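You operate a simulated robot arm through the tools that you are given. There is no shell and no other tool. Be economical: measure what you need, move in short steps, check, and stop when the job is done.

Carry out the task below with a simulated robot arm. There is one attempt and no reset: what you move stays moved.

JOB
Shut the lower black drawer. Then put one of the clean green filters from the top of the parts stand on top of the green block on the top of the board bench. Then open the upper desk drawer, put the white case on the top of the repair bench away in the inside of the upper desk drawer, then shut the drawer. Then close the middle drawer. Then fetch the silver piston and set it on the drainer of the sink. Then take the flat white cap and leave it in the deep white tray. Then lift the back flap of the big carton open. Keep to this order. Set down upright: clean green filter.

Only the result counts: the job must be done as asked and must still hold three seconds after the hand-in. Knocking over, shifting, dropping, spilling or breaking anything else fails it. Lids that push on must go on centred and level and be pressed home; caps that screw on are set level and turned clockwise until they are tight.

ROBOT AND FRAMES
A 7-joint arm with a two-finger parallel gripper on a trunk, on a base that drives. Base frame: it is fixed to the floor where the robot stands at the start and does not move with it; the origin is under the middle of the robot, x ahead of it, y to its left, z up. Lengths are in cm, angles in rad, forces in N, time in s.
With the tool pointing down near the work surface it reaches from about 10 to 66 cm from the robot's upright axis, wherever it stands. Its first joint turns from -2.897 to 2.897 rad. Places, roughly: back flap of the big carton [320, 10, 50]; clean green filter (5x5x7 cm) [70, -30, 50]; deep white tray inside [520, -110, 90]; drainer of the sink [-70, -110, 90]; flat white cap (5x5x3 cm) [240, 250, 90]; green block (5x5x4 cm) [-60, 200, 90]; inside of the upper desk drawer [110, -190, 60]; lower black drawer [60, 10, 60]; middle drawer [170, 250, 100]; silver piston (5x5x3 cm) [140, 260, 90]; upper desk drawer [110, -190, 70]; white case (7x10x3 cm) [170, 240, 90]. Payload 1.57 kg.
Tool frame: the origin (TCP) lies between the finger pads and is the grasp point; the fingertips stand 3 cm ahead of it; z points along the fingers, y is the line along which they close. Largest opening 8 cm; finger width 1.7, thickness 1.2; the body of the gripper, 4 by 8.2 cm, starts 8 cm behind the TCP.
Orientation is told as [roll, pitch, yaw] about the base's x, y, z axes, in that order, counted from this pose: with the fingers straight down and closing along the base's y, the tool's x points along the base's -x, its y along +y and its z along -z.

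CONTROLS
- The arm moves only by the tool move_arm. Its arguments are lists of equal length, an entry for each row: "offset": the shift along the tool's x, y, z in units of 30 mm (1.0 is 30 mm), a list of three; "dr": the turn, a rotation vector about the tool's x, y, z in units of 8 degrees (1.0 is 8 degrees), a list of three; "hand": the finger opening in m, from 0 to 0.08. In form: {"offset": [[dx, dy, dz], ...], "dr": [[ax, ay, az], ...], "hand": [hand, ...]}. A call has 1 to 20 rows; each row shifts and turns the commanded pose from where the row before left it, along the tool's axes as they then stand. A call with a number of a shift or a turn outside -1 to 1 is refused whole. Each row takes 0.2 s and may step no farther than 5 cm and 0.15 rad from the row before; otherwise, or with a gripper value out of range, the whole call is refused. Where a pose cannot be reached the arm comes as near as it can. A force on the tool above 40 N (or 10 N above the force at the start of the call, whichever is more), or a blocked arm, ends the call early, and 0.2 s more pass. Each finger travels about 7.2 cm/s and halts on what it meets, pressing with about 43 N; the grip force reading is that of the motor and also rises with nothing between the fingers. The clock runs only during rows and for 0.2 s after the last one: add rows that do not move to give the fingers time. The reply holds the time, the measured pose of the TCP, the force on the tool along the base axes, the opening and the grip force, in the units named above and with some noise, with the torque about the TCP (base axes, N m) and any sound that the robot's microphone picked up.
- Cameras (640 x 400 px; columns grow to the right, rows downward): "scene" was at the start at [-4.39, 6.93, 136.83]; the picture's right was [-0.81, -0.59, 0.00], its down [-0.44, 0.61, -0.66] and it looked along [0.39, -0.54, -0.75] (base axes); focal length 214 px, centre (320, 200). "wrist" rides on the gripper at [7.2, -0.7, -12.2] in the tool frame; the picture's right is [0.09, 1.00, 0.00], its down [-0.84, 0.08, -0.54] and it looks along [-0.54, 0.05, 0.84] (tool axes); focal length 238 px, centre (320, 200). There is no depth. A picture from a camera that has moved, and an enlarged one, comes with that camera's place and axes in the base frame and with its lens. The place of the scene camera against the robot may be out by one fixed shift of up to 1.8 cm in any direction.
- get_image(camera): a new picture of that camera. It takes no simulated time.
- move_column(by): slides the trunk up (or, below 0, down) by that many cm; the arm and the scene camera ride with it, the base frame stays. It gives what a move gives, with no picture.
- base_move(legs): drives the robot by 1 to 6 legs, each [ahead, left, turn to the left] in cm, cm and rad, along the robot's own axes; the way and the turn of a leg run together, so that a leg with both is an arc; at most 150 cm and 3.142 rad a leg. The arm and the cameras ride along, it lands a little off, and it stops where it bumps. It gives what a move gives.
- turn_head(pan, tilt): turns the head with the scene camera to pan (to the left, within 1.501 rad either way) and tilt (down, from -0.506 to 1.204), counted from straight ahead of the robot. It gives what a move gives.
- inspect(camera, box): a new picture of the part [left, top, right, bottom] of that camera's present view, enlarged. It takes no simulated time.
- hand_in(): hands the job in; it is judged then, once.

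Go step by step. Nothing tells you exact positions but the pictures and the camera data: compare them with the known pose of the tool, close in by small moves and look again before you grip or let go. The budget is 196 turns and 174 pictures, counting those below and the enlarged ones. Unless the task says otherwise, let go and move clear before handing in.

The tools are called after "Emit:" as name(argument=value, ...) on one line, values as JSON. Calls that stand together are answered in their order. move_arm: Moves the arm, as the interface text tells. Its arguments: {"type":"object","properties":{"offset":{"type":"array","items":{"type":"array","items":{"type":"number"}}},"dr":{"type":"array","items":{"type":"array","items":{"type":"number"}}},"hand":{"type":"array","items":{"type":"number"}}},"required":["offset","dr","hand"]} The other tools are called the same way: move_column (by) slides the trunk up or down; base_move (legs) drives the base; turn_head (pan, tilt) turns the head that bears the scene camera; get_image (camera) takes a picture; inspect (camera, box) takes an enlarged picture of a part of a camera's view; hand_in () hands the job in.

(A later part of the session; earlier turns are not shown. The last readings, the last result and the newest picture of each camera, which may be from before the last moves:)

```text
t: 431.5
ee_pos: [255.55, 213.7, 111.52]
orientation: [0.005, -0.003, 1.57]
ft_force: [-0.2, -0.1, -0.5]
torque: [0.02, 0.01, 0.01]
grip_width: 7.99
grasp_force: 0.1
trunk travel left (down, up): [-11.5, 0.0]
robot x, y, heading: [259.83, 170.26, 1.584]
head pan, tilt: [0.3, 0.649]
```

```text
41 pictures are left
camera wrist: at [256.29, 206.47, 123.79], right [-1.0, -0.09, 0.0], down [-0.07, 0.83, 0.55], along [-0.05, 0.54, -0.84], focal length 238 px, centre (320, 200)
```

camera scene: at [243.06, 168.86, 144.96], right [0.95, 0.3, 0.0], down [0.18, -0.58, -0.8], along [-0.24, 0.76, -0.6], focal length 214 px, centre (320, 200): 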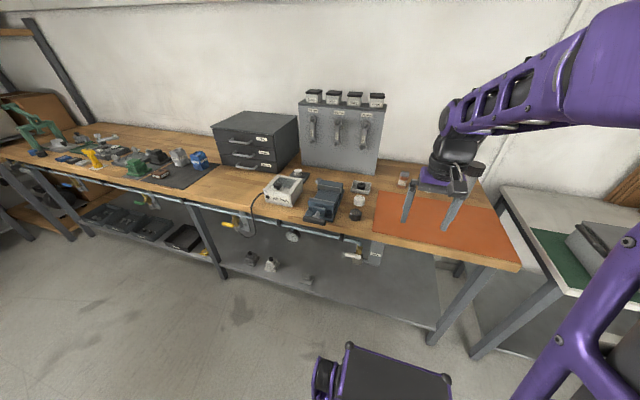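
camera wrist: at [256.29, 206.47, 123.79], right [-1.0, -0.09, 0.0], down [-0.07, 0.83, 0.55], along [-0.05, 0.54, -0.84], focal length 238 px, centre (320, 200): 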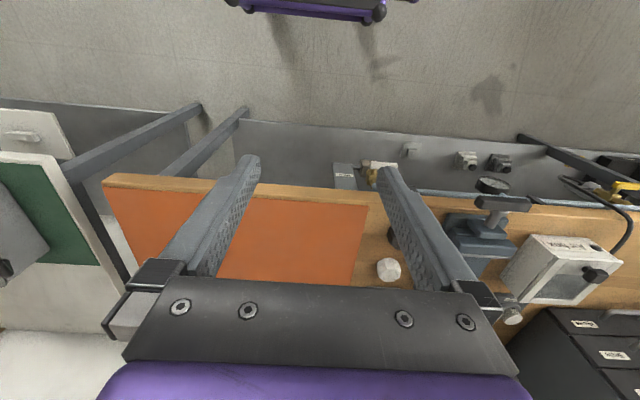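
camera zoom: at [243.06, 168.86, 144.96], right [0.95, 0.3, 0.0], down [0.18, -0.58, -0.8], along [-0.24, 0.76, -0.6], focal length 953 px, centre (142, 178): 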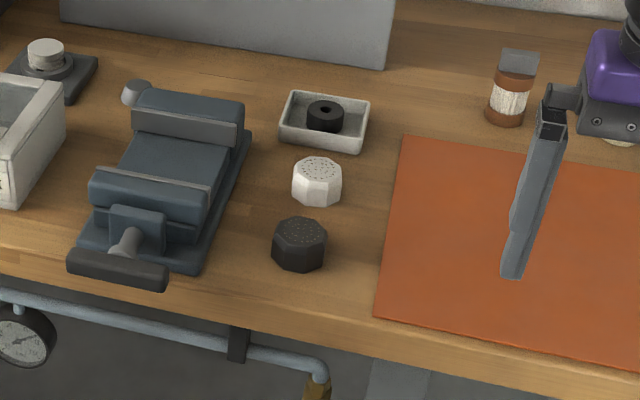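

The white octagonal cap is at about (237.3, 246). I'll drive closer and look from above.

Emit:
base_move(legs=[[14, 16, 0]])

Emit:
move_arm(offset=[[-0.9, 0.18, 0], [-0.9, 0.18, 0], [-0.9, 0.18, 0.8], [-0.9, 0.18, 0.8], [-0.5, 0.18, 0.8], [0, 0, 0]], dr=[[0, 0, 0], [0, 0, 0], [0, 0, 0], [0, 0, 0], [0, 0, 0], [0, 0, 0]], hand=[0.07, 0.07, 0.07, 0.07, 0.07, 0.07])

Emit:
get_image(camera="wrist")

```text
t: 433.6
ee_pos: [239.47, 227.57, 111.51]
orientation: [0.005, -0.003, 1.568]
ft_force: [0.0, 0.3, -0.2]
torque: [0.0, -0.03, 0.04]
grip_width: 8.0
grasp_force: 0.1
trunk travel left (down, up): [-11.5, 0.0]
robot x, y, heading: [243.37, 184.46, 1.579]
head pan, tilt: [0.3, 0.649]
```

```text
t: 435.1
ee_pos: [236.67, 239.99, 104.39]
orientation: [0.005, -0.005, 1.568]
ft_force: [-0.1, -0.2, 0.5]
torque: [-0.02, 0.02, 0.03]
grip_width: 7.0
grasp_force: 0.1
trunk travel left (down, up): [-11.5, 0.0]
robot x, y, heading: [243.37, 184.06, 1.576]
head pan, tilt: [0.3, 0.649]
```

```text
40 pictures are left
camera wrist: at [237.5, 232.71, 116.66], right [-1.0, -0.09, 0.0], down [-0.07, 0.83, 0.55], along [-0.05, 0.54, -0.84], focal length 238 px, centre (320, 200)
```

wrist: 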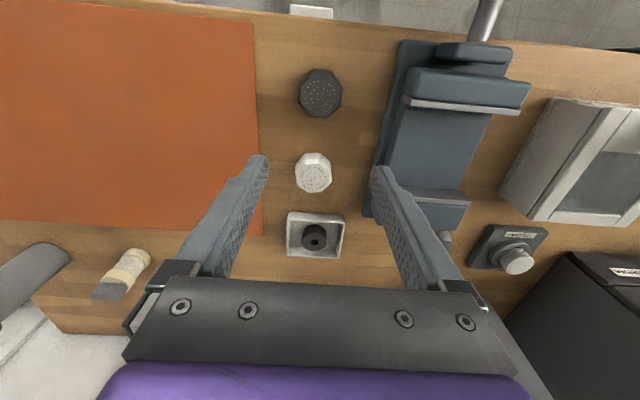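

Emit:
move_arm(offset=[[-0.75, -0.05, 0], [-0.75, -0.05, 0], [-0.7, -0.04, 0], [0, 0, 0.9], [0, 0, 0.9], [0, 0, 0.9], [0, 0, 0.9], [0, 0, 0.9], [0, 0, 0.2], [0, 0, 0]], dr=[[0, 0, 0], [0, 0, 0], [0, 0, 0], [0, 0, 0], [0, 0, 0], [0, 0, 0], [0, 0, 0], [0, 0, 0], [0, 0, 0], [0, 0, 0]], hand=[0.063, 0.063, 0.063, 0.063, 0.063, 0.063, 0.063, 0.063, 0.063, 0.063])

Emit:
get_image(camera="wrist")

```text
t: 437.2
ee_pos: [237.13, 246.56, 90.25]
orientation: [0.004, -0.002, 1.568]
ft_force: [-0.1, 0.4, -0.2]
torque: [0.02, 0.02, -0.01]
grip_width: 6.32
grasp_force: 0.1
trunk travel left (down, up): [-11.5, 0.0]
robot x, y, heading: [243.38, 184.36, 1.576]
head pan, tilt: [0.3, 0.649]
```

```text
39 pictures are left
camera wrist: at [237.89, 239.41, 102.49], right [-1.0, -0.09, 0.0], down [-0.07, 0.83, 0.55], along [-0.05, 0.54, -0.84], focal length 238 px, centre (320, 200)
```

wrist: 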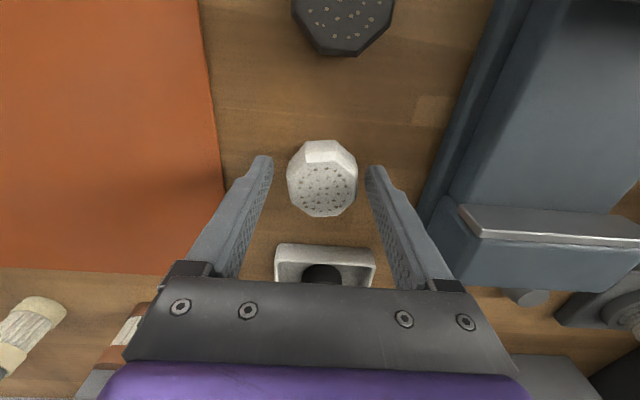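

It's centred. I'll lower a touch, grip, lift and retract.

Emit:
move_arm(offset=[[0, 0, 0.24], [0, 0, 0], [0, 0, 0], [0, 0, 0], [0, 0, 0], [0, 0, -0.4], [0, 0, -0.9], [0, 0, -0.9], [0, 0, -0.9], [0, 0, -0.9], [0, 0, -0.9], [0.5, 0, -0.9], [1, 0, -0.5], [1, 0, 0], [1, 0, 0], [1, 0, 0], [1, 0, 0]], dr=[[0, 0, 0], [0, 0, 0], [0, 0, 0], [0, 0, 0], [0, 0, 0], [0, 0, 0], [0, 0, 0], [0, 0, 0], [0, 0, 0], [0, 0, 0], [0, 0, 0], [0, 0, 0], [0, 0, 0], [0, 0, 0], [0, 0, 0], [0, 0, 0], [0, 0, 0]], hand=[0.063, 0.063, 0, 0, 0, 0, 0, 0, 0, 0, 0, 0, 0, 0, 0, 0, 0])

Emit:
turn_head(pan=-1.3, tilt=0.45)

Emit:
get_image(camera="scene")

Emit:
get_image(camera="wrist")

```text
t: 440.9
ee_pos: [237.16, 229.95, 108.46]
orientation: [0.006, -0.003, 1.57]
ft_force: [-0.2, 0.1, -0.2]
torque: [-0.01, 0.01, 0.01]
grip_width: 4.81
grasp_force: 43.4
trunk travel left (down, up): [-11.5, 0.0]
robot x, y, heading: [243.37, 184.37, 1.582]
head pan, tilt: [0.3, 0.649]
```

```text
t: 442.5
ee_pos: [237.23, 229.99, 108.48]
orientation: [0.007, -0.004, 1.568]
ft_force: [1.0, -0.5, -0.2]
torque: [-0.04, -0.01, 0.02]
grip_width: 4.81
grasp_force: 43.4
trunk travel left (down, up): [-11.5, 0.0]
robot x, y, heading: [243.15, 183.91, 1.575]
head pan, tilt: [-1.3, 0.45]
```

```text
38 pictures are left
camera scene: at [238.41, 177.0, 146.74], right [0.27, -0.96, 0.0], down [-0.42, -0.12, -0.9], along [0.87, 0.25, -0.44], focal length 214 px, centre (320, 200)
```

scene: 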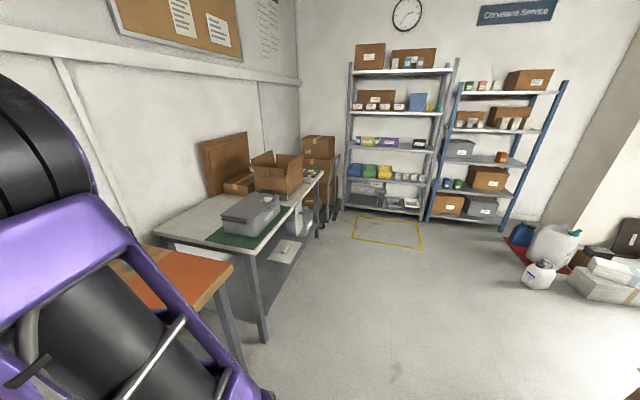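

```text
37 pictures are left
camera wrist: at [237.9, 222.78, 120.7], right [-1.0, -0.09, 0.0], down [-0.07, 0.83, 0.55], along [-0.05, 0.54, -0.84], focal length 238 px, centre (320, 200)
```

wrist: 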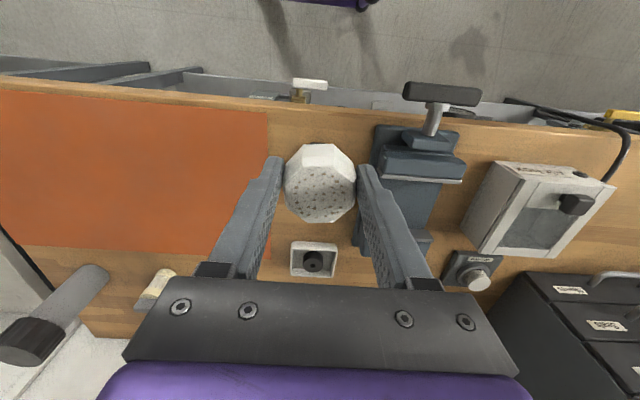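

The cap is held. I'll back away from the bench and turn right to view the route to the white tray.

Emit:
base_move(legs=[[-34, 0, 0], [0, 0, -1.571]])

Emit:
turn_head(pan=-0.3, tilt=0.45)

Emit:
get_image(camera="scene")

```text
t: 444.4
ee_pos: [237.29, 203.36, 108.62]
orientation: [0.005, -0.005, 1.569]
ft_force: [-0.2, -0.3, -1.0]
torque: [0.0, 0.02, 0.02]
grip_width: 4.78
grasp_force: 42.8
trunk travel left (down, up): [-11.5, 0.0]
robot x, y, heading: [243.64, 157.67, 1.576]
head pan, tilt: [-1.3, 0.45]
stopped in leg 1: the robot was blocked; the commanded pose is now the measured one
```

```text
t: 445.7
ee_pos: [237.29, 203.4, 108.52]
orientation: [0.006, -0.006, 1.566]
ft_force: [-0.4, 0.4, -1.8]
torque: [-0.01, -0.01, -0.03]
grip_width: 4.76
grasp_force: 43.5
trunk travel left (down, up): [-11.5, 0.0]
robot x, y, heading: [243.53, 157.61, 1.577]
head pan, tilt: [-0.3, 0.45]
```

```text
36 pictures are left
camera scene: at [232.38, 156.87, 146.74], right [0.96, -0.29, 0.0], down [-0.13, -0.42, -0.9], along [0.26, 0.86, -0.44], focal length 214 px, centre (320, 200)
```

scene: 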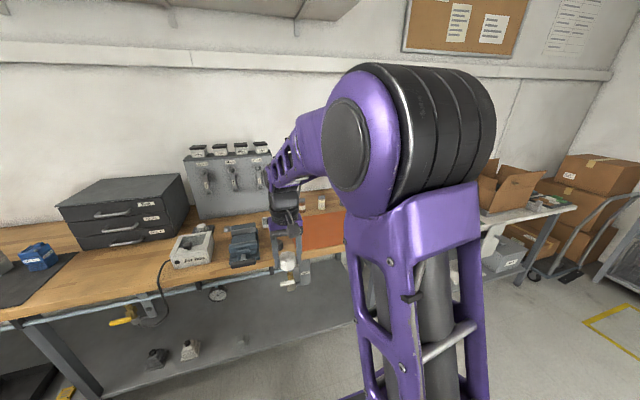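

The pump cart is behind me. I'll move forward a little, go right past it, then turn.

Emit:
base_move(legs=[[8, 0, 0], [0, -110, 0], [-15, 0, 0], [0, 0, -1.571]])

Emit:
turn_head(pan=0.0, tilt=0.4)

Emit:
get_image(camera="scene")

```text
t: 462.1
ee_pos: [398.8, 157.08, 108.58]
orientation: [0.005, -0.005, -0.014]
ft_force: [-0.3, 0.6, -0.8]
torque: [0.0, 0.03, 0.02]
grip_width: 4.69
grasp_force: 43.1
trunk travel left (down, up): [-11.5, 0.0]
robot x, y, heading: [352.87, 151.35, -0.003]
head pan, tilt: [-0.3, 0.45]
```

```text
t: 462.9
ee_pos: [398.73, 157.08, 108.49]
orientation: [0.004, -0.005, -0.013]
ft_force: [-0.1, -0.2, -1.6]
torque: [-0.01, 0.04, -0.02]
grip_width: 4.69
grasp_force: 43.4
trunk travel left (down, up): [-11.5, 0.0]
robot x, y, heading: [353.27, 151.42, -0.004]
head pan, tilt: [0.0, 0.4]
```

```text
35 pictures are left
camera scene: at [353.44, 164.54, 147.21], right [-0.01, -1.0, 0.0], down [-0.39, 0.0, -0.92], along [0.92, -0.01, -0.39], focal length 214 px, centre (320, 200)
```

scene: 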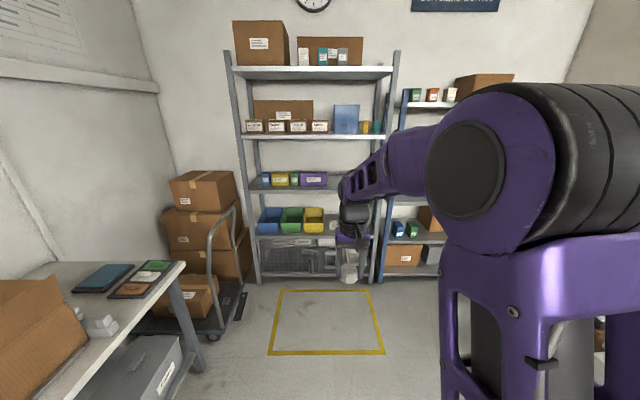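

Emit:
base_move(legs=[[0, 0, -1.571]])

Emit:
turn_head(pan=0.55, tilt=0.45)

Emit:
get_image(camera="scene")

Emit:
get_image(camera="wrist")

```text
t: 467.2
ee_pos: [359.37, 105.67, 108.62]
orientation: [0.004, -0.006, -1.575]
ft_force: [0.5, 0.1, -0.4]
torque: [-0.02, 0.02, 0.01]
grip_width: 4.7
grasp_force: 42.9
trunk travel left (down, up): [-11.5, 0.0]
robot x, y, heading: [353.2, 151.44, -1.568]
head pan, tilt: [0.0, 0.4]
```

```text
t: 468.2
ee_pos: [359.47, 105.51, 108.55]
orientation: [0.005, -0.007, -1.574]
ft_force: [-0.3, -1.0, 0.2]
torque: [-0.03, 0.0, 0.01]
grip_width: 4.68
grasp_force: 43.4
trunk travel left (down, up): [-11.5, 0.0]
robot x, y, heading: [352.76, 151.74, -1.565]
head pan, tilt: [0.55, 0.45]
```

```text
34 pictures are left
camera scene: at [371.88, 151.78, 146.74], right [-0.85, -0.53, 0.0], down [-0.23, 0.37, -0.9], along [0.47, -0.77, -0.44], focal length 214 px, centre (320, 200)
```

scene: 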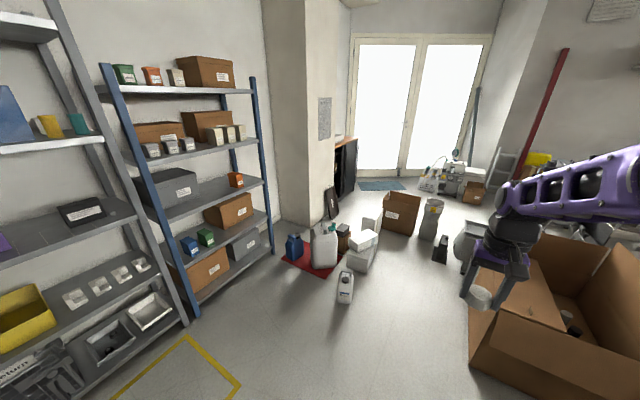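

```text
33 pictures are left
camera wrist: at [358.68, 112.93, 120.81], right [1.0, 0.09, 0.0], down [0.07, -0.83, 0.55], along [0.05, -0.54, -0.84], focal length 238 px, centre (320, 200)
```

wrist: 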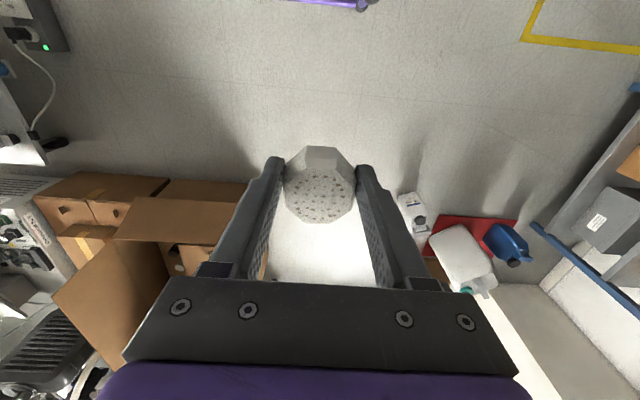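

The tray stands on the cabinet behind the pillar. I'll drive carefully between the big carton and the bottles, then look again.

Emit:
base_move(legs=[[60, 20, 0], [50, 0, 0]])

Emit:
turn_head(pan=0.5, tilt=0.6)

Emit:
get_image(camera="scene")

```text
t: 474.2
ee_pos: [380.01, -4.17, 108.55]
orientation: [0.005, -0.006, -1.573]
ft_force: [-0.5, -0.5, 0.1]
torque: [-0.03, -0.01, 0.02]
grip_width: 4.7
grasp_force: 43.1
trunk travel left (down, up): [-11.5, 0.0]
robot x, y, heading: [374.16, 41.54, -1.572]
head pan, tilt: [0.55, 0.45]
```

```text
t: 474.9
ee_pos: [379.97, -4.26, 108.56]
orientation: [0.004, -0.006, -1.573]
ft_force: [0.1, 0.3, -0.3]
torque: [0.06, -0.01, 0.02]
grip_width: 4.66
grasp_force: 42.6
trunk travel left (down, up): [-11.5, 0.0]
robot x, y, heading: [373.9, 41.07, -1.567]
head pan, tilt: [0.499, 0.6]
```

```text
32 pictures are left
camera scene: at [391.94, 41.97, 145.39], right [-0.88, -0.48, 0.0], down [-0.27, 0.49, -0.83], along [0.4, -0.72, -0.56], focal length 214 px, centre (320, 200)
```

scene: 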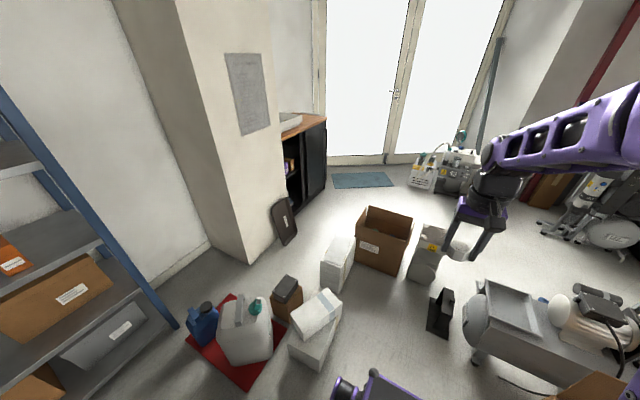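

The direct way is blocked by boxes, bottles and a carton. I'll take the long way round: back along the repair bench, down the corridor and east past the desk.

Emit:
base_move(legs=[[-131, 0, 0], [0, -120, 0], [0, -120, 0], [0, -108, 0]])

```text
t: 514.4
ee_pos: [33.11, 127.82, 108.5]
orientation: [0.006, -0.004, -1.567]
ft_force: [1.0, 0.1, -0.9]
torque: [0.02, -0.02, -0.02]
grip_width: 4.69
grasp_force: 42.9
trunk travel left (down, up): [-11.5, 0.0]
robot x, y, heading: [26.33, 173.09, -1.563]
head pan, tilt: [0.499, 0.6]
```

Emit:
base_move(legs=[[145, 0, 0], [146, 0, 0], [0, 90, 0]])

Emit:
turn_head(pan=1.3, tilt=0.5)

Emit:
get_image(camera="scene")

```text
t: 537.1
ee_pos: [124.41, -164.21, 108.45]
orientation: [0.005, -0.004, -1.584]
ft_force: [0.5, -0.4, 0.1]
torque: [0.06, 0.02, 0.02]
grip_width: 4.7
grasp_force: 42.6
trunk travel left (down, up): [-11.5, 0.0]
robot x, y, heading: [118.71, -118.37, -1.573]
head pan, tilt: [0.499, 0.6]
```

```text
t: 538.2
ee_pos: [124.44, -164.28, 108.56]
orientation: [0.004, -0.004, -1.584]
ft_force: [0.1, 0.3, -0.3]
torque: [0.02, -0.02, -0.02]
grip_width: 4.68
grasp_force: 43.4
trunk travel left (down, up): [-11.5, 0.0]
robot x, y, heading: [118.64, -118.5, -1.58]
head pan, tilt: [1.3, 0.499]
```

```text
31 pictures are left
camera scene: at [141.4, -112.85, 146.3], right [-0.27, -0.96, 0.0], down [-0.46, 0.13, -0.88], along [0.84, -0.24, -0.48], focal length 214 px, centre (320, 200)
```

scene: 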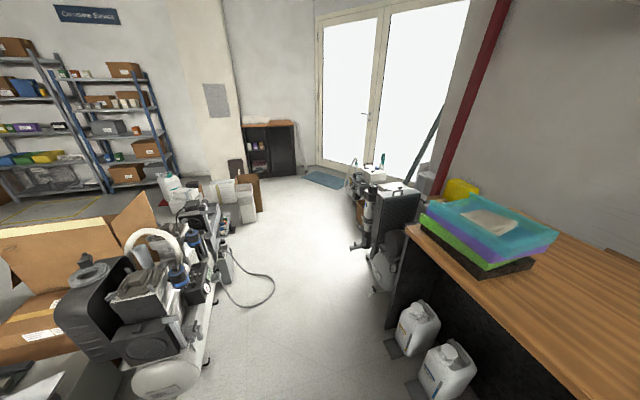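

The lane to the east is clear at y≈-139. I'll turn to face +x and drive along it.

Emit:
base_move(legs=[[0, 0, 1.575], [0, -20, 0], [150, 0, 0]])

Emit:
turn_head(pan=0.3, tilt=0.5)

Emit:
get_image(camera="scene")

```text
t: 551.7
ee_pos: [313.48, -135.63, 108.52]
orientation: [0.005, -0.007, -0.032]
ft_force: [0.3, -0.3, -1.2]
torque: [0.01, 0.0, 0.02]
grip_width: 4.67
grasp_force: 42.9
trunk travel left (down, up): [-11.5, 0.0]
robot x, y, heading: [267.78, -140.41, -0.026]
head pan, tilt: [1.3, 0.499]
```

```text
t: 553.0
ee_pos: [313.53, -135.68, 108.56]
orientation: [0.005, -0.004, -0.029]
ft_force: [0.7, -0.3, 0.5]
torque: [0.02, 0.0, 0.01]
grip_width: 4.65
grasp_force: 43.6
trunk travel left (down, up): [-11.5, 0.0]
robot x, y, heading: [267.78, -140.71, -0.023]
head pan, tilt: [0.3, 0.499]
```

```text
30 pictures are left
camera scene: at [267.84, -124.77, 146.3], right [0.27, -0.96, 0.0], down [-0.46, -0.13, -0.88], along [0.84, 0.24, -0.48], focal length 214 px, centre (320, 200)
```

scene: 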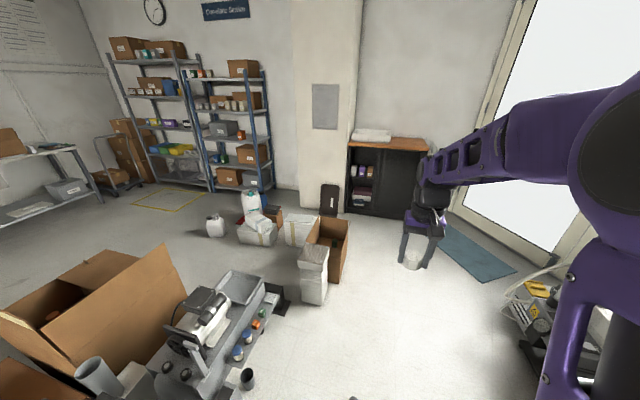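

I'll keep a bit further right to clear the carton, drive up to the cabinet, then shift left in front of the tray.

Emit:
base_move(legs=[[0, 0, 0.025], [0, -9, 0], [140, 0, 0], [47, 0, 0], [0, 30, 0]])

Emit:
get_image(camera="scene")

Emit:
get_image(camera="wrist")

```text
t: 554.9
ee_pos: [313.42, -142.48, 108.54]
orientation: [0.004, -0.002, -0.01]
ft_force: [0.2, -0.2, -0.4]
torque: [0.02, -0.01, -0.01]
grip_width: 4.68
grasp_force: 43.3
trunk travel left (down, up): [-11.5, 0.0]
robot x, y, heading: [267.58, -148.88, 0.002]
head pan, tilt: [0.3, 0.499]
stopped in leg 2: the robot was blocked; the commanded pose is now the measured one
```

```text
29 pictures are left
camera scene: at [267.45, -132.49, 146.3], right [0.3, -0.96, 0.0], down [-0.46, -0.14, -0.88], along [0.84, 0.26, -0.48], focal length 214 px, centre (320, 200)
```

scene: 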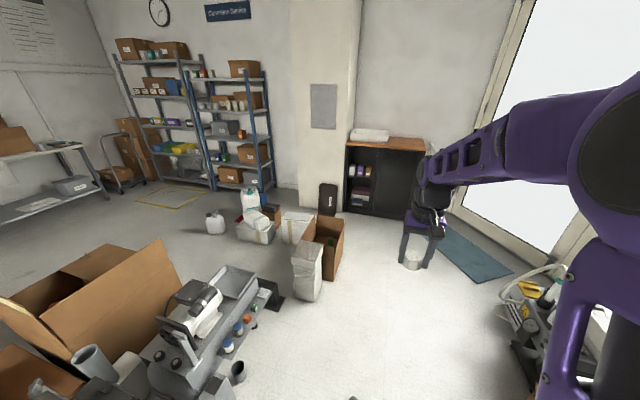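

```text
28 pictures are left
camera wrist: at [306.16, -143.06, 120.78], right [-0.08, 1.0, 0.0], down [0.84, 0.07, 0.55], along [0.54, 0.05, -0.84], focal length 238 px, centre (320, 200)
```

wrist: 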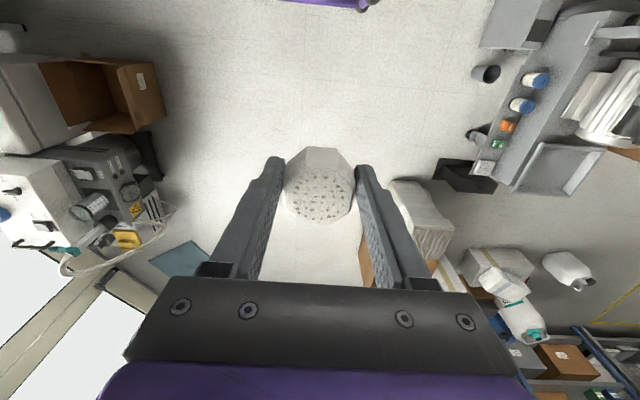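

I touched something on the right but am at the wanted line. I'll ease left a little and drive forward.

Emit:
base_move(legs=[[0, 2, 0], [140, 0, 0], [47, 0, 0], [0, 28, 0]])

Emit:
get_image(camera="scene")

```text
t: 566.4
ee_pos: [500.79, -125.79, 108.51]
orientation: [0.006, -0.004, 0.003]
ft_force: [0.1, 0.7, -0.5]
torque: [-0.05, 0.0, -0.03]
grip_width: 4.69
grasp_force: 43.4
trunk travel left (down, up): [-11.5, 0.0]
robot x, y, heading: [455.48, -132.21, 0.006]
head pan, tilt: [0.3, 0.499]
stopped in leg 4: the robot was blocked; the commanded pose is now the measured one
```

```text
27 pictures are left
camera scene: at [454.76, -116.45, 146.29], right [0.3, -0.95, 0.0], down [-0.46, -0.15, -0.88], along [0.84, 0.27, -0.48], focal length 214 px, centre (320, 200)
```

scene: 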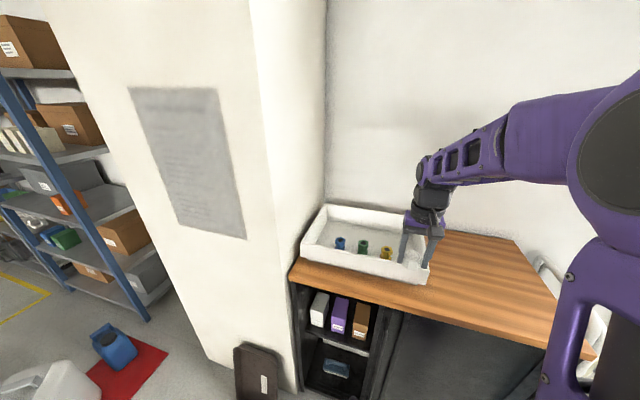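

The tray is ahead, with three small caps standing along its middle. I'll move closer and look down into it with the wrist camera.

Emit:
base_move(legs=[[8, 0, 0]])

Emit:
move_arm(offset=[[0, 0.5, -0.5], [0, 0.9, 0], [0, 0.9, 0], [0, 0.7, 0], [0, 0, 0]], dr=[[0, 0, 0], [0, 0, 0], [0, 0, 0], [0, 0, 0], [0, 0, 0]], hand=[0, 0, 0, 0, 0])

Emit:
get_image(camera="wrist")

```text
t: 567.5
ee_pos: [508.72, -125.78, 108.61]
orientation: [0.005, -0.003, 0.004]
ft_force: [0.2, -0.8, -0.6]
torque: [-0.03, -0.01, -0.03]
grip_width: 4.71
grasp_force: 42.8
trunk travel left (down, up): [-11.5, 0.0]
robot x, y, heading: [463.38, -132.28, 0.006]
head pan, tilt: [0.3, 0.499]
```

```text
t: 568.7
ee_pos: [508.59, -116.74, 110.06]
orientation: [0.004, -0.005, 0.004]
ft_force: [0.4, -0.7, 0.0]
torque: [0.01, 0.04, 0.0]
grip_width: 4.71
grasp_force: 43.0
trunk travel left (down, up): [-11.5, 0.0]
robot x, y, heading: [463.1, -132.34, 0.011]
head pan, tilt: [0.3, 0.499]
```

```text
26 pictures are left
camera wrist: at [501.45, -117.54, 122.39], right [-0.1, 1.0, 0.0], down [0.83, 0.08, 0.55], along [0.54, 0.06, -0.84], focal length 238 px, centre (320, 200)
```

wrist: 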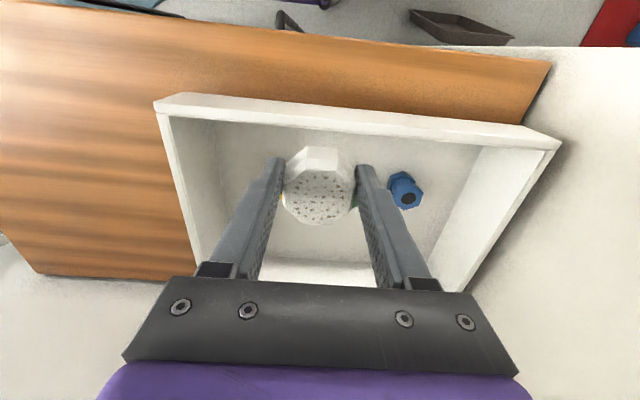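

There's space behind the row of caps at about (531, -117). I'll edge the base closer and move the cap there.

Emit:
base_move(legs=[[5, 0, 0]])

Emit:
move_arm(offset=[[-0.97, 0, 0], [-0.97, 0, 0], [-0.97, 0, 0], [-0.97, 0, 0], [-0.97, 0, 0], [-0.97, 0, 0], [0, 0, 0]], dr=[[0, 0, 0], [0, 0, 0], [0, 0, 0], [0, 0, 0], [0, 0, 0], [0, 0, 0], [0, 0, 0]], hand=[0, 0, 0, 0, 0, 0, 0])

Emit:
get_image(camera="wrist")

Emit:
inspect(camera="scene", box=[260, 150, 460, 300])

```text
t: 569.5
ee_pos: [509.23, -116.77, 110.02]
orientation: [0.006, -0.002, 0.005]
ft_force: [0.5, -0.3, 0.1]
torque: [0.0, 0.04, -0.01]
grip_width: 4.69
grasp_force: 42.9
trunk travel left (down, up): [-11.5, 0.0]
robot x, y, heading: [463.66, -132.8, 0.011]
head pan, tilt: [0.3, 0.499]
stopped in leg 1: the robot was blocked; the commanded pose is now the measured one
```

```text
t: 571.1
ee_pos: [526.86, -116.69, 110.28]
orientation: [0.006, -0.002, 0.006]
ft_force: [-0.4, 0.2, -0.7]
torque: [0.0, 0.0, 0.01]
grip_width: 4.69
grasp_force: 43.0
trunk travel left (down, up): [-11.5, 0.0]
robot x, y, heading: [463.8, -132.57, 0.009]
head pan, tilt: [0.3, 0.499]
```

```text
25 pictures are left
camera wrist: at [519.56, -117.33, 122.42], right [-0.1, 1.0, 0.0], down [0.83, 0.08, 0.54], along [0.54, 0.06, -0.84], focal length 238 px, centre (320, 200)
```

wrist: 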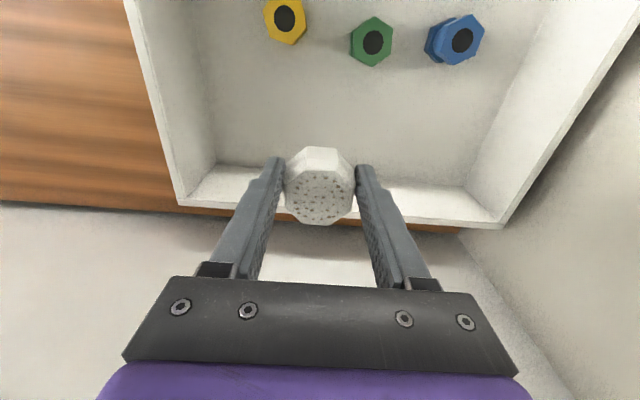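

```text
2.67 times, centred on (360, 225) of scene
camera zoom: at [463.26, -116.39, 146.3], right [0.31, -0.95, 0.0], down [-0.46, -0.15, -0.88], along [0.84, 0.27, -0.48], focal length 572 px, centre (213, 133)
```

zoom: 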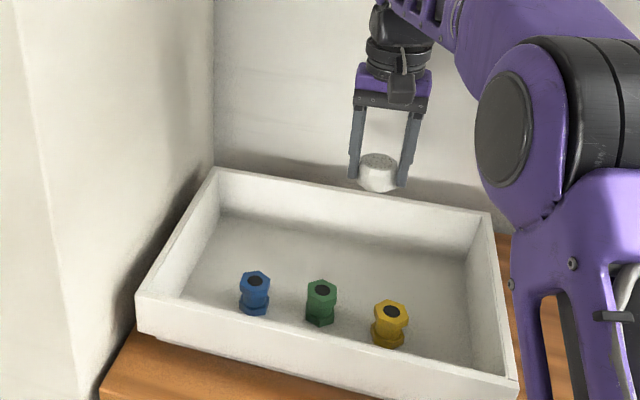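

The spot below is free, behind the bolts. I'll descend here.

Emit:
move_arm(offset=[[0, 0, 0.9], [0, 0, 0.9], [0, 0, 0.9], [0, 0, 0.9], [0, 0, 0.4], [0, 0, 0.3], [0, 0, 0.15], [0, 0, 0.15], [0, 0, 0.15], [0, 0, 0.15], [0, 0, 0.15], [0, 0, 0.15], [0, 0, 0.15], [0, 0, 0.15], [0, 0, 0.15], [0, 0, 0.15], [0, 0, 0.15], [0, 0, 0.15]], dr=[[0, 0, 0], [0, 0, 0], [0, 0, 0], [0, 0, 0], [0, 0, 0], [0, 0, 0], [0, 0, 0], [0, 0, 0], [0, 0, 0], [0, 0, 0], [0, 0, 0], [0, 0, 0], [0, 0, 0], [0, 0, 0], [0, 0, 0], [0, 0, 0], [0, 0, 0], [0, 0, 0]], hand=[0, 0, 0, 0, 0, 0, 0, 0, 0, 0, 0, 0, 0, 0, 0, 0, 0, 0])

Emit:
get_image(camera="wrist")

```text
t: 574.5
ee_pos: [526.96, -116.44, 93.5]
orientation: [0.006, -0.016, 0.007]
ft_force: [1.1, 0.0, 12.8]
torque: [-0.29, -0.02, 0.02]
grip_width: 4.66
grasp_force: 42.1
trunk travel left (down, up): [-11.5, 0.0]
robot x, y, heading: [464.1, -132.65, 0.016]
head pan, tilt: [0.3, 0.499]
stopped in row 17: the force on the tool passed its limit at 45 N (the readings are from after the stop); the commanded pose is now the measured one
```

```text
23 pictures are left
camera wrist: at [519.61, -117.26, 105.65], right [-0.1, 1.0, 0.01], down [0.83, 0.08, 0.56], along [0.55, 0.06, -0.83], focal length 238 px, centre (320, 200)
```

wrist: 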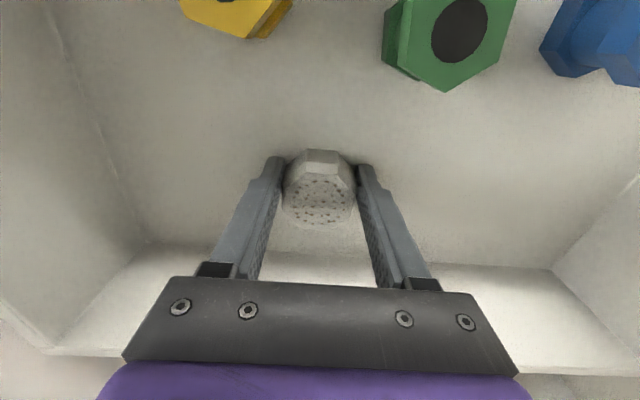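

It's on the tray floor. I'll release and rise.

Emit:
move_arm(offset=[[0, 0, -0.04], [0, 0, 0], [0, 0, 0], [0, 0, 0], [0, 0, -0.4], [0, 0, -0.9], [0, 0, -0.9], [0, 0, -0.9], [0, 0, -0.9], [0, 0, -0.9], [0, 0, -0.9], [1, 0, 0], [1, 0, 0], [1, 0, 0], [1, 0, 0], [1, 0, 0], [1, 0, 0], [1, 0, 0]], dr=[[0, 0, 0], [0, 0, 0], [0, 0, 0], [0, 0, 0], [0, 0, 0], [0, 0, 0], [0, 0, 0], [0, 0, 0], [0, 0, 0], [0, 0, 0], [0, 0, 0], [0, 0, 0], [0, 0, 0], [0, 0, 0], [0, 0, 0], [0, 0, 0], [0, 0, 0], [0, 0, 0]], hand=[0, 0.066, 0.066, 0.066, 0.066, 0.066, 0.066, 0.066, 0.066, 0.066, 0.066, 0.066, 0.066, 0.066, 0.066, 0.066, 0.066, 0.066])

Emit:
turn_head(pan=0.9, tilt=0.6)

Emit:
get_image(camera="scene")

```text
t: 578.3
ee_pos: [505.66, -116.71, 110.57]
orientation: [0.005, -0.01, 0.007]
ft_force: [-0.7, 0.1, 0.6]
torque: [0.02, 0.0, 0.01]
grip_width: 6.61
grasp_force: 0.0
trunk travel left (down, up): [-11.5, 0.0]
robot x, y, heading: [463.44, -132.26, 0.013]
head pan, tilt: [0.3, 0.499]
```

```text
t: 579.3
ee_pos: [505.81, -116.87, 110.35]
orientation: [0.002, -0.008, 0.005]
ft_force: [0.1, -0.5, -0.8]
torque: [-0.02, -0.02, 0.03]
grip_width: 6.6
grasp_force: 0.0
trunk travel left (down, up): [-11.5, 0.0]
robot x, y, heading: [463.8, -132.11, 0.017]
head pan, tilt: [0.901, 0.6]
```

```text
22 pictures are left
camera scene: at [462.44, -114.78, 145.99], right [0.49, -0.87, 0.0], down [-0.44, -0.25, -0.86], along [0.75, 0.42, -0.51], focal length 214 px, centre (320, 200)
```

scene: 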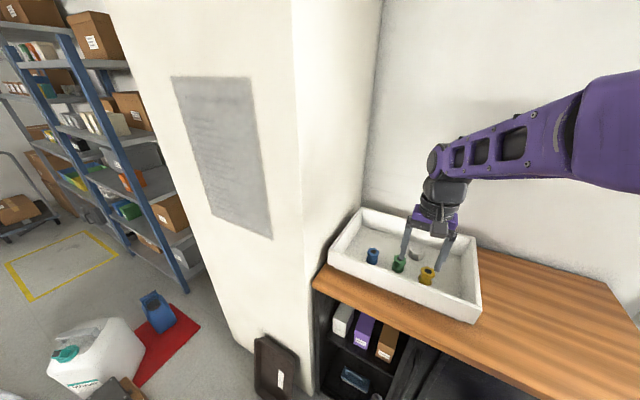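

The cap is in the tray. Last comes the big carton's back flap. I'll return the way I came to reach the carton's open side.

Emit:
base_move(legs=[[-6, -13, 0], [-140, 0, 0], [-50, 0, 0], [-149, 0, 0], [0, 26, 0]])

```text
t: 596.7
ee_pos: [167.28, -134.04, 109.94]
orientation: [0.0, 0.003, 0.017]
ft_force: [0.9, 0.4, 0.0]
torque: [0.0, 0.01, 0.0]
grip_width: 6.6
grasp_force: 0.0
trunk travel left (down, up): [-11.5, 0.0]
robot x, y, heading: [125.65, -149.86, 0.027]
head pan, tilt: [0.901, 0.6]
stopped in leg 4: the robot was blocked; the commanded pose is now the measured one
```

I bumped something near the desk on the right side. I'll shift left and take a look.

Emit:
base_move(legs=[[0, 28, 0], [0, 0, -1.598]])

Emit:
turn_head(pan=0.3, tilt=0.7)

Emit:
get_image(camera="scene")

```text
t: 604.0
ee_pos: [139.77, -164.24, 110.08]
orientation: [0.001, 0.0, -1.58]
ft_force: [0.2, 0.4, -0.7]
torque: [0.01, 0.0, 0.03]
grip_width: 6.59
grasp_force: 0.0
trunk travel left (down, up): [-11.5, 0.0]
robot x, y, heading: [124.44, -121.94, -1.567]
head pan, tilt: [0.901, 0.6]
```

```text
t: 605.0
ee_pos: [139.81, -164.37, 109.9]
orientation: [0.003, 0.0, -1.579]
ft_force: [0.7, 0.0, -0.8]
torque: [0.03, 0.0, -0.02]
grip_width: 6.58
grasp_force: 0.1
trunk travel left (down, up): [-11.5, 0.0]
robot x, y, heading: [124.22, -121.87, -1.57]
head pan, tilt: [0.3, 0.7]
```

```text
21 pictures are left
camera scene: at [141.29, -121.95, 144.53], right [-0.96, -0.3, 0.0], down [-0.19, 0.62, -0.77], along [0.23, -0.73, -0.64], focal length 214 px, centre (320, 200)
```

scene: 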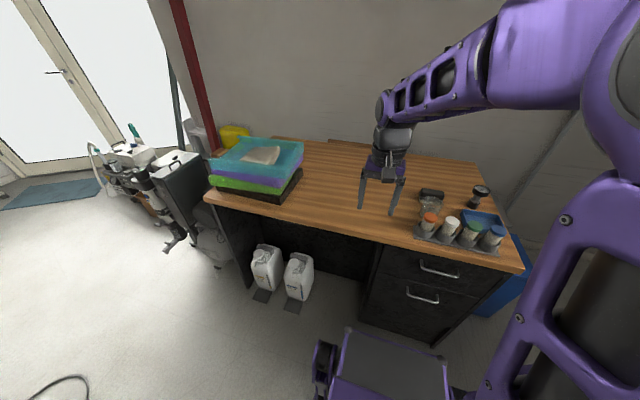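

All is well, and the drawers are still shut. I'll continue back round to the carton's north side.

Emit:
base_move(legs=[[0, -98, 0], [-146, 0, 0], [-146, 0, 0]])

```text
t: 628.5
ee_pos: [39.66, 128.0, 110.07]
orientation: [0.002, -0.001, -1.579]
ft_force: [0.2, 0.0, -0.3]
torque: [0.0, -0.02, -0.01]
grip_width: 6.57
grasp_force: 0.1
trunk travel left (down, up): [-11.5, 0.0]
robot x, y, heading: [24.48, 170.16, -1.566]
head pan, tilt: [0.3, 0.7]
```

Emit:
base_move(legs=[[-3, 0, 0], [0, 120, 0], [0, 120, 0], [0, 64, 0]])

Emit:
turn_head(pan=0.1, tilt=0.6)

Emit:
get_image(camera="scene")

```text
t: 658.3
ee_pos: [343.38, 127.86, 109.97]
orientation: [0.0, 0.002, -1.59]
ft_force: [-0.2, -0.1, 0.1]
torque: [0.0, 0.0, -0.03]
grip_width: 6.59
grasp_force: 0.0
trunk travel left (down, up): [-11.5, 0.0]
robot x, y, heading: [328.83, 170.43, -1.582]
head pan, tilt: [0.3, 0.7]
```

```text
t: 659.1
ee_pos: [343.31, 127.86, 109.96]
orientation: [0.001, -0.001, -1.591]
ft_force: [-0.9, -0.3, 0.4]
torque: [-0.02, 0.02, -0.01]
grip_width: 6.59
grasp_force: 0.0
trunk travel left (down, up): [-11.5, 0.0]
robot x, y, heading: [328.82, 169.85, -1.583]
head pan, tilt: [0.099, 0.6]
```

```text
20 pictures are left
camera scene: at [343.73, 169.53, 145.39], right [-1.0, -0.09, 0.0], down [-0.05, 0.56, -0.82], along [0.07, -0.82, -0.57], focal length 214 px, centre (320, 200)
```

scene: 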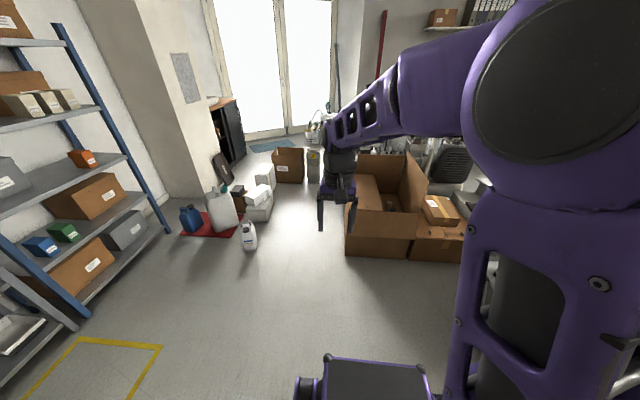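

Emit:
inspect(camera="scene", box=[310, 130, 480, 270])

```text
2.86 times, centred on (395, 200) of scene
camera zoom: at [343.73, 169.53, 145.39], right [-1.0, -0.09, 0.0], down [-0.05, 0.56, -0.82], along [0.07, -0.82, -0.57], focal length 613 px, centre (106, 200)
```

zoom: 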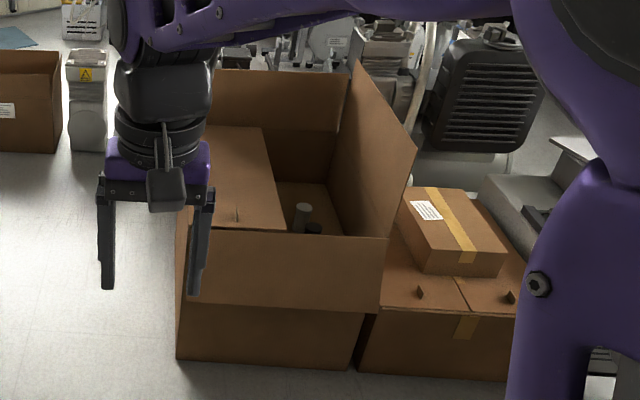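

The east (+x) flap lies folded over the opening; its free edge is at x≈308 and its hinge at x≈333. I'll drive up to the north side and turn the tool so its fingers can tilt towards +x and get under that edge.

Emit:
base_move(legs=[[0, -28, 0], [86, 0, 0]])

Emit:
move_arm(offset=[[0, 0, 0], [0, 0, 0], [0, 0, 0], [0, 0, 0], [0, 0, 0], [0, 0, 0], [0, 0, 0], [0, 0, 0], [0, 0, 0], [0, 0, 0], [0, 0, 0], [0, 0, 0]], dr=[[0, 0, -1], [0, 0, -1], [0, 0, -1], [0, 0, -1], [0, 0, -1], [0, 0, -1], [0, 0, -1], [0, 0, -1], [0, 0, -1], [0, 0, -1], [0, 0, -1], [0, 0, -0.4]], hand=[0, 0, 0, 0, 0, 0, 0, 0, 0, 0, 0, 0])

Emit:
get_image(camera="scene")

Emit:
get_image(camera="wrist")

```text
t: 666.5
ee_pos: [312.83, 41.68, 110.0]
orientation: [0.002, -0.002, -1.608]
ft_force: [-0.3, 0.0, 1.2]
torque: [-0.02, -0.06, 0.03]
grip_width: 6.59
grasp_force: 0.1
trunk travel left (down, up): [-11.5, 0.0]
robot x, y, heading: [299.18, 83.73, -1.602]
head pan, tilt: [0.099, 0.6]
```

```text
t: 669.1
ee_pos: [312.79, 41.7, 110.09]
orientation: [0.002, -0.002, -0.016]
ft_force: [0.0, -0.5, 0.1]
torque: [0.02, 0.02, 0.02]
grip_width: 0.0
grasp_force: 21.4
trunk travel left (down, up): [-11.5, 0.0]
robot x, y, heading: [299.26, 84.34, -1.601]
head pan, tilt: [0.099, 0.6]
```

```text
18 pictures are left
camera scene: at [314.0, 83.26, 145.39], right [-1.0, -0.07, 0.0], down [-0.04, 0.56, -0.83], along [0.06, -0.82, -0.56], focal length 214 px, centre (320, 200)
```

scene: 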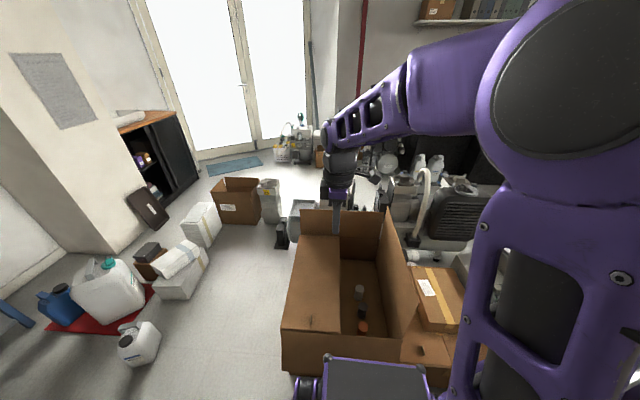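

```text
17 pictures are left
camera wrist: at [305.58, 41.17, 122.27], right [-0.08, 1.0, 0.0], down [0.84, 0.06, 0.54], along [0.54, 0.04, -0.84], focal length 238 px, centre (320, 200)
```

wrist: 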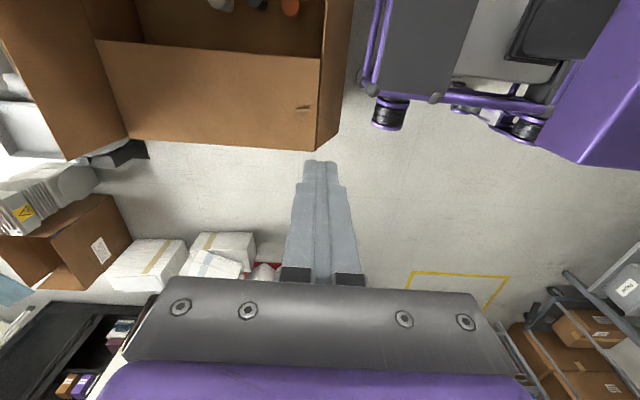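

From two views the free edge is at x≈308, z≈52, y from -14 to 42. I'll lower the trunk, move above the opening and tilt the closed fingers towards +x.

Emit:
base_move(legs=[[3, 0, 0]])

Emit:
move_column(by=-11.5)

Emit:
move_arm(offset=[[0.51, -0.48, 0.92], [0.51, -0.48, 0.92], [0.51, -0.48, 0.92], [0.51, -0.48, 0.92], [0.51, -0.48, 0.92], [0.51, -0.48, 0.92], [0.51, -0.48, 0.92], [0.51, -0.48, 0.92], [0.51, -0.48, 0.92], [0, 0, 0], [0, 0, 0], [0, 0, 0], [0, 0, 0], [0, 0, 0]], dr=[[0, 0, 0], [0, 0, 0], [0, 0, 0], [0, 0, 0], [0, 0, 0], [0, 0, 0], [0, 0, 0], [0, 0, 0], [0, 0, 0], [0, -0.9, 0], [0, -0.9, 0], [0, -0.9, 0], [0, -0.9, 0], [0, -0.9, 0]], hand=[0, 0, 0, 0, 0, 0, 0, 0, 0, 0, 0, 0, 0, 0])

Emit:
get_image(camera="scene")

```text
t: 670.0
ee_pos: [312.76, 40.09, 109.88]
orientation: [0.002, -0.003, -0.012]
ft_force: [-0.4, 0.1, 0.1]
torque: [0.04, -0.01, -0.02]
grip_width: 0.01
grasp_force: 21.4
trunk travel left (down, up): [-11.5, 0.0]
robot x, y, heading: [299.01, 82.38, -1.599]
head pan, tilt: [0.099, 0.6]
stopped in leg 1: the robot was blocked; the commanded pose is now the measured one
```

```text
t: 671.5
ee_pos: [312.83, 40.05, 98.4]
orientation: [0.005, 0.001, -0.013]
ft_force: [-0.3, -0.5, 0.2]
torque: [-0.01, -0.02, 0.0]
grip_width: 0.0
grasp_force: 21.5
trunk travel left (down, up): [0.0, 11.5]
robot x, y, heading: [299.2, 82.32, -1.6]
head pan, tilt: [0.099, 0.6]
```

```text
t: 674.5
ee_pos: [298.95, 27.32, 73.52]
orientation: [0.002, -0.633, -0.015]
ft_force: [0.7, 1.1, -0.2]
torque: [0.0, 0.02, 0.03]
grip_width: 0.01
grasp_force: 21.7
trunk travel left (down, up): [0.0, 11.5]
robot x, y, heading: [298.97, 82.24, -1.601]
head pan, tilt: [0.099, 0.6]
```

```text
16 pictures are left
camera scene: at [313.79, 81.64, 133.89], right [-1.0, -0.07, 0.0], down [-0.04, 0.56, -0.83], along [0.06, -0.82, -0.56], focal length 214 px, centre (320, 200)
```

scene: 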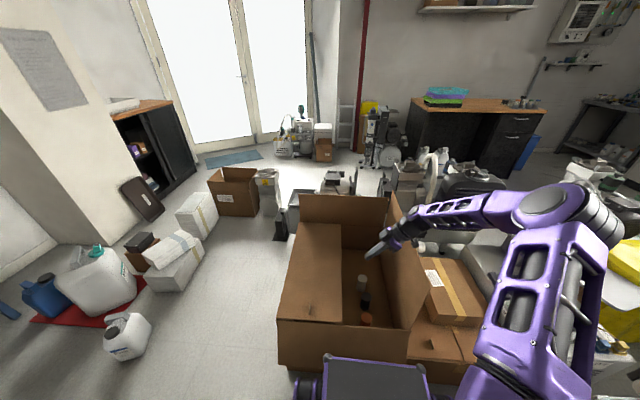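

The tilt works. I'll shift so the wrist clears the standing west flap, and lower the tip to just above the flap level.

Emit:
move_arm(offset=[[-0.64, 0, 0.47], [-0.64, 0, 0.47], [0.58, 0, 0.79], [0.58, 0, 0.79], [0.58, 0, 0.79], [0.58, 0, 0.79], [0.58, 0, 0.79], [0.5, 0, 0.68], [0, 0, 0]], dr=[[0, 0, 0], [0, 0, 0], [0, 0, 0], [0, 0, 0], [0, 0, 0], [0, 0, 0], [0, 0, 0], [0, 0, 0], [0, 0, 0]], hand=[0, 0, 0, 0, 0, 0, 0, 0, 0])

Emit:
get_image(camera="scene")

Emit:
get_image(camera="wrist")

```text
t: 676.5
ee_pos: [303.72, 27.37, 56.09]
orientation: [0.004, -0.63, -0.014]
ft_force: [-0.4, 0.4, -0.6]
torque: [-0.01, 0.02, 0.02]
grip_width: 0.0
grasp_force: 21.0
trunk travel left (down, up): [0.0, 11.5]
robot x, y, heading: [299.13, 82.75, -1.596]
head pan, tilt: [0.099, 0.6]
```

```text
15 pictures are left
camera scene: at [313.76, 81.63, 133.89], right [-1.0, -0.07, 0.0], down [-0.04, 0.56, -0.83], along [0.06, -0.82, -0.56], focal length 214 px, centre (320, 200)
```

scene: 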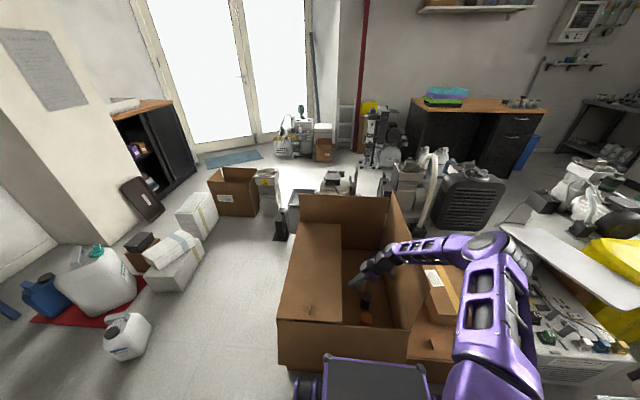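

```text
14 pictures are left
camera wrist: at [290.69, 26.8, 61.85], right [-0.06, 1.0, -0.05], down [0.36, 0.07, 0.93], along [0.93, 0.04, -0.36], focal length 238 px, centre (320, 200)
```

wrist: 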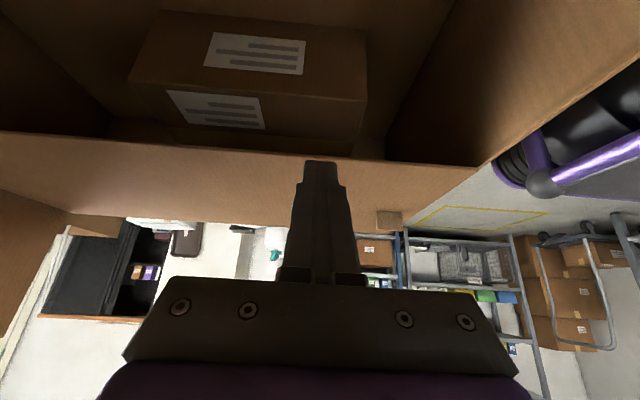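

The fingertip is just above the flap's free edge. I'll dip it below the edge, slide forward under the flap, and check.

Emit:
move_arm(offset=[[0.4, 0, 0.54], [0.4, 0, 0.54], [0.35, 0, 0.48], [-0.4, 0, 0.296], [-0.4, 0, 0.296], [-0.4, 0, 0.296], [0, 0, 0]], dr=[[0, 0, 0], [0, 0, 0], [0, 0, 0], [0, 0, 0], [0, 0, 0], [0, 0, 0], [0, 0, 0]], hand=[0, 0, 0, 0, 0, 0, 0])

Emit:
get_image(camera="wrist")

```text
t: 678.1
ee_pos: [308.0, 27.24, 50.41]
orientation: [0.003, -0.63, -0.016]
ft_force: [-9.1, 0.0, -0.2]
torque: [-0.07, 0.02, -0.04]
grip_width: 0.01
grasp_force: 21.4
trunk travel left (down, up): [0.0, 11.5]
robot x, y, heading: [298.88, 82.71, -1.597]
head pan, tilt: [0.099, 0.6]
```

```text
13 pictures are left
camera wrist: at [295.02, 26.77, 56.16], right [-0.06, 1.0, -0.05], down [0.36, 0.07, 0.93], along [0.93, 0.04, -0.36], focal length 238 px, centre (320, 200)
```

wrist: 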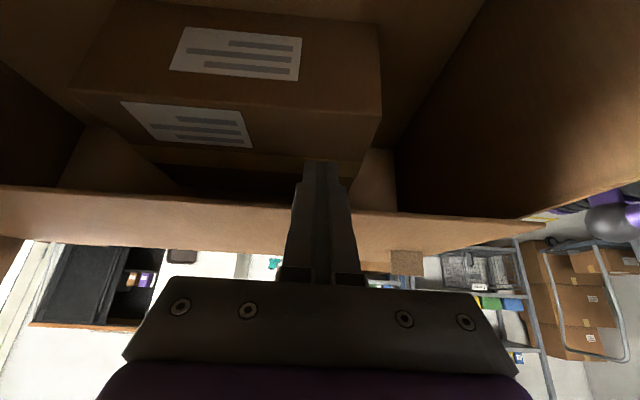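

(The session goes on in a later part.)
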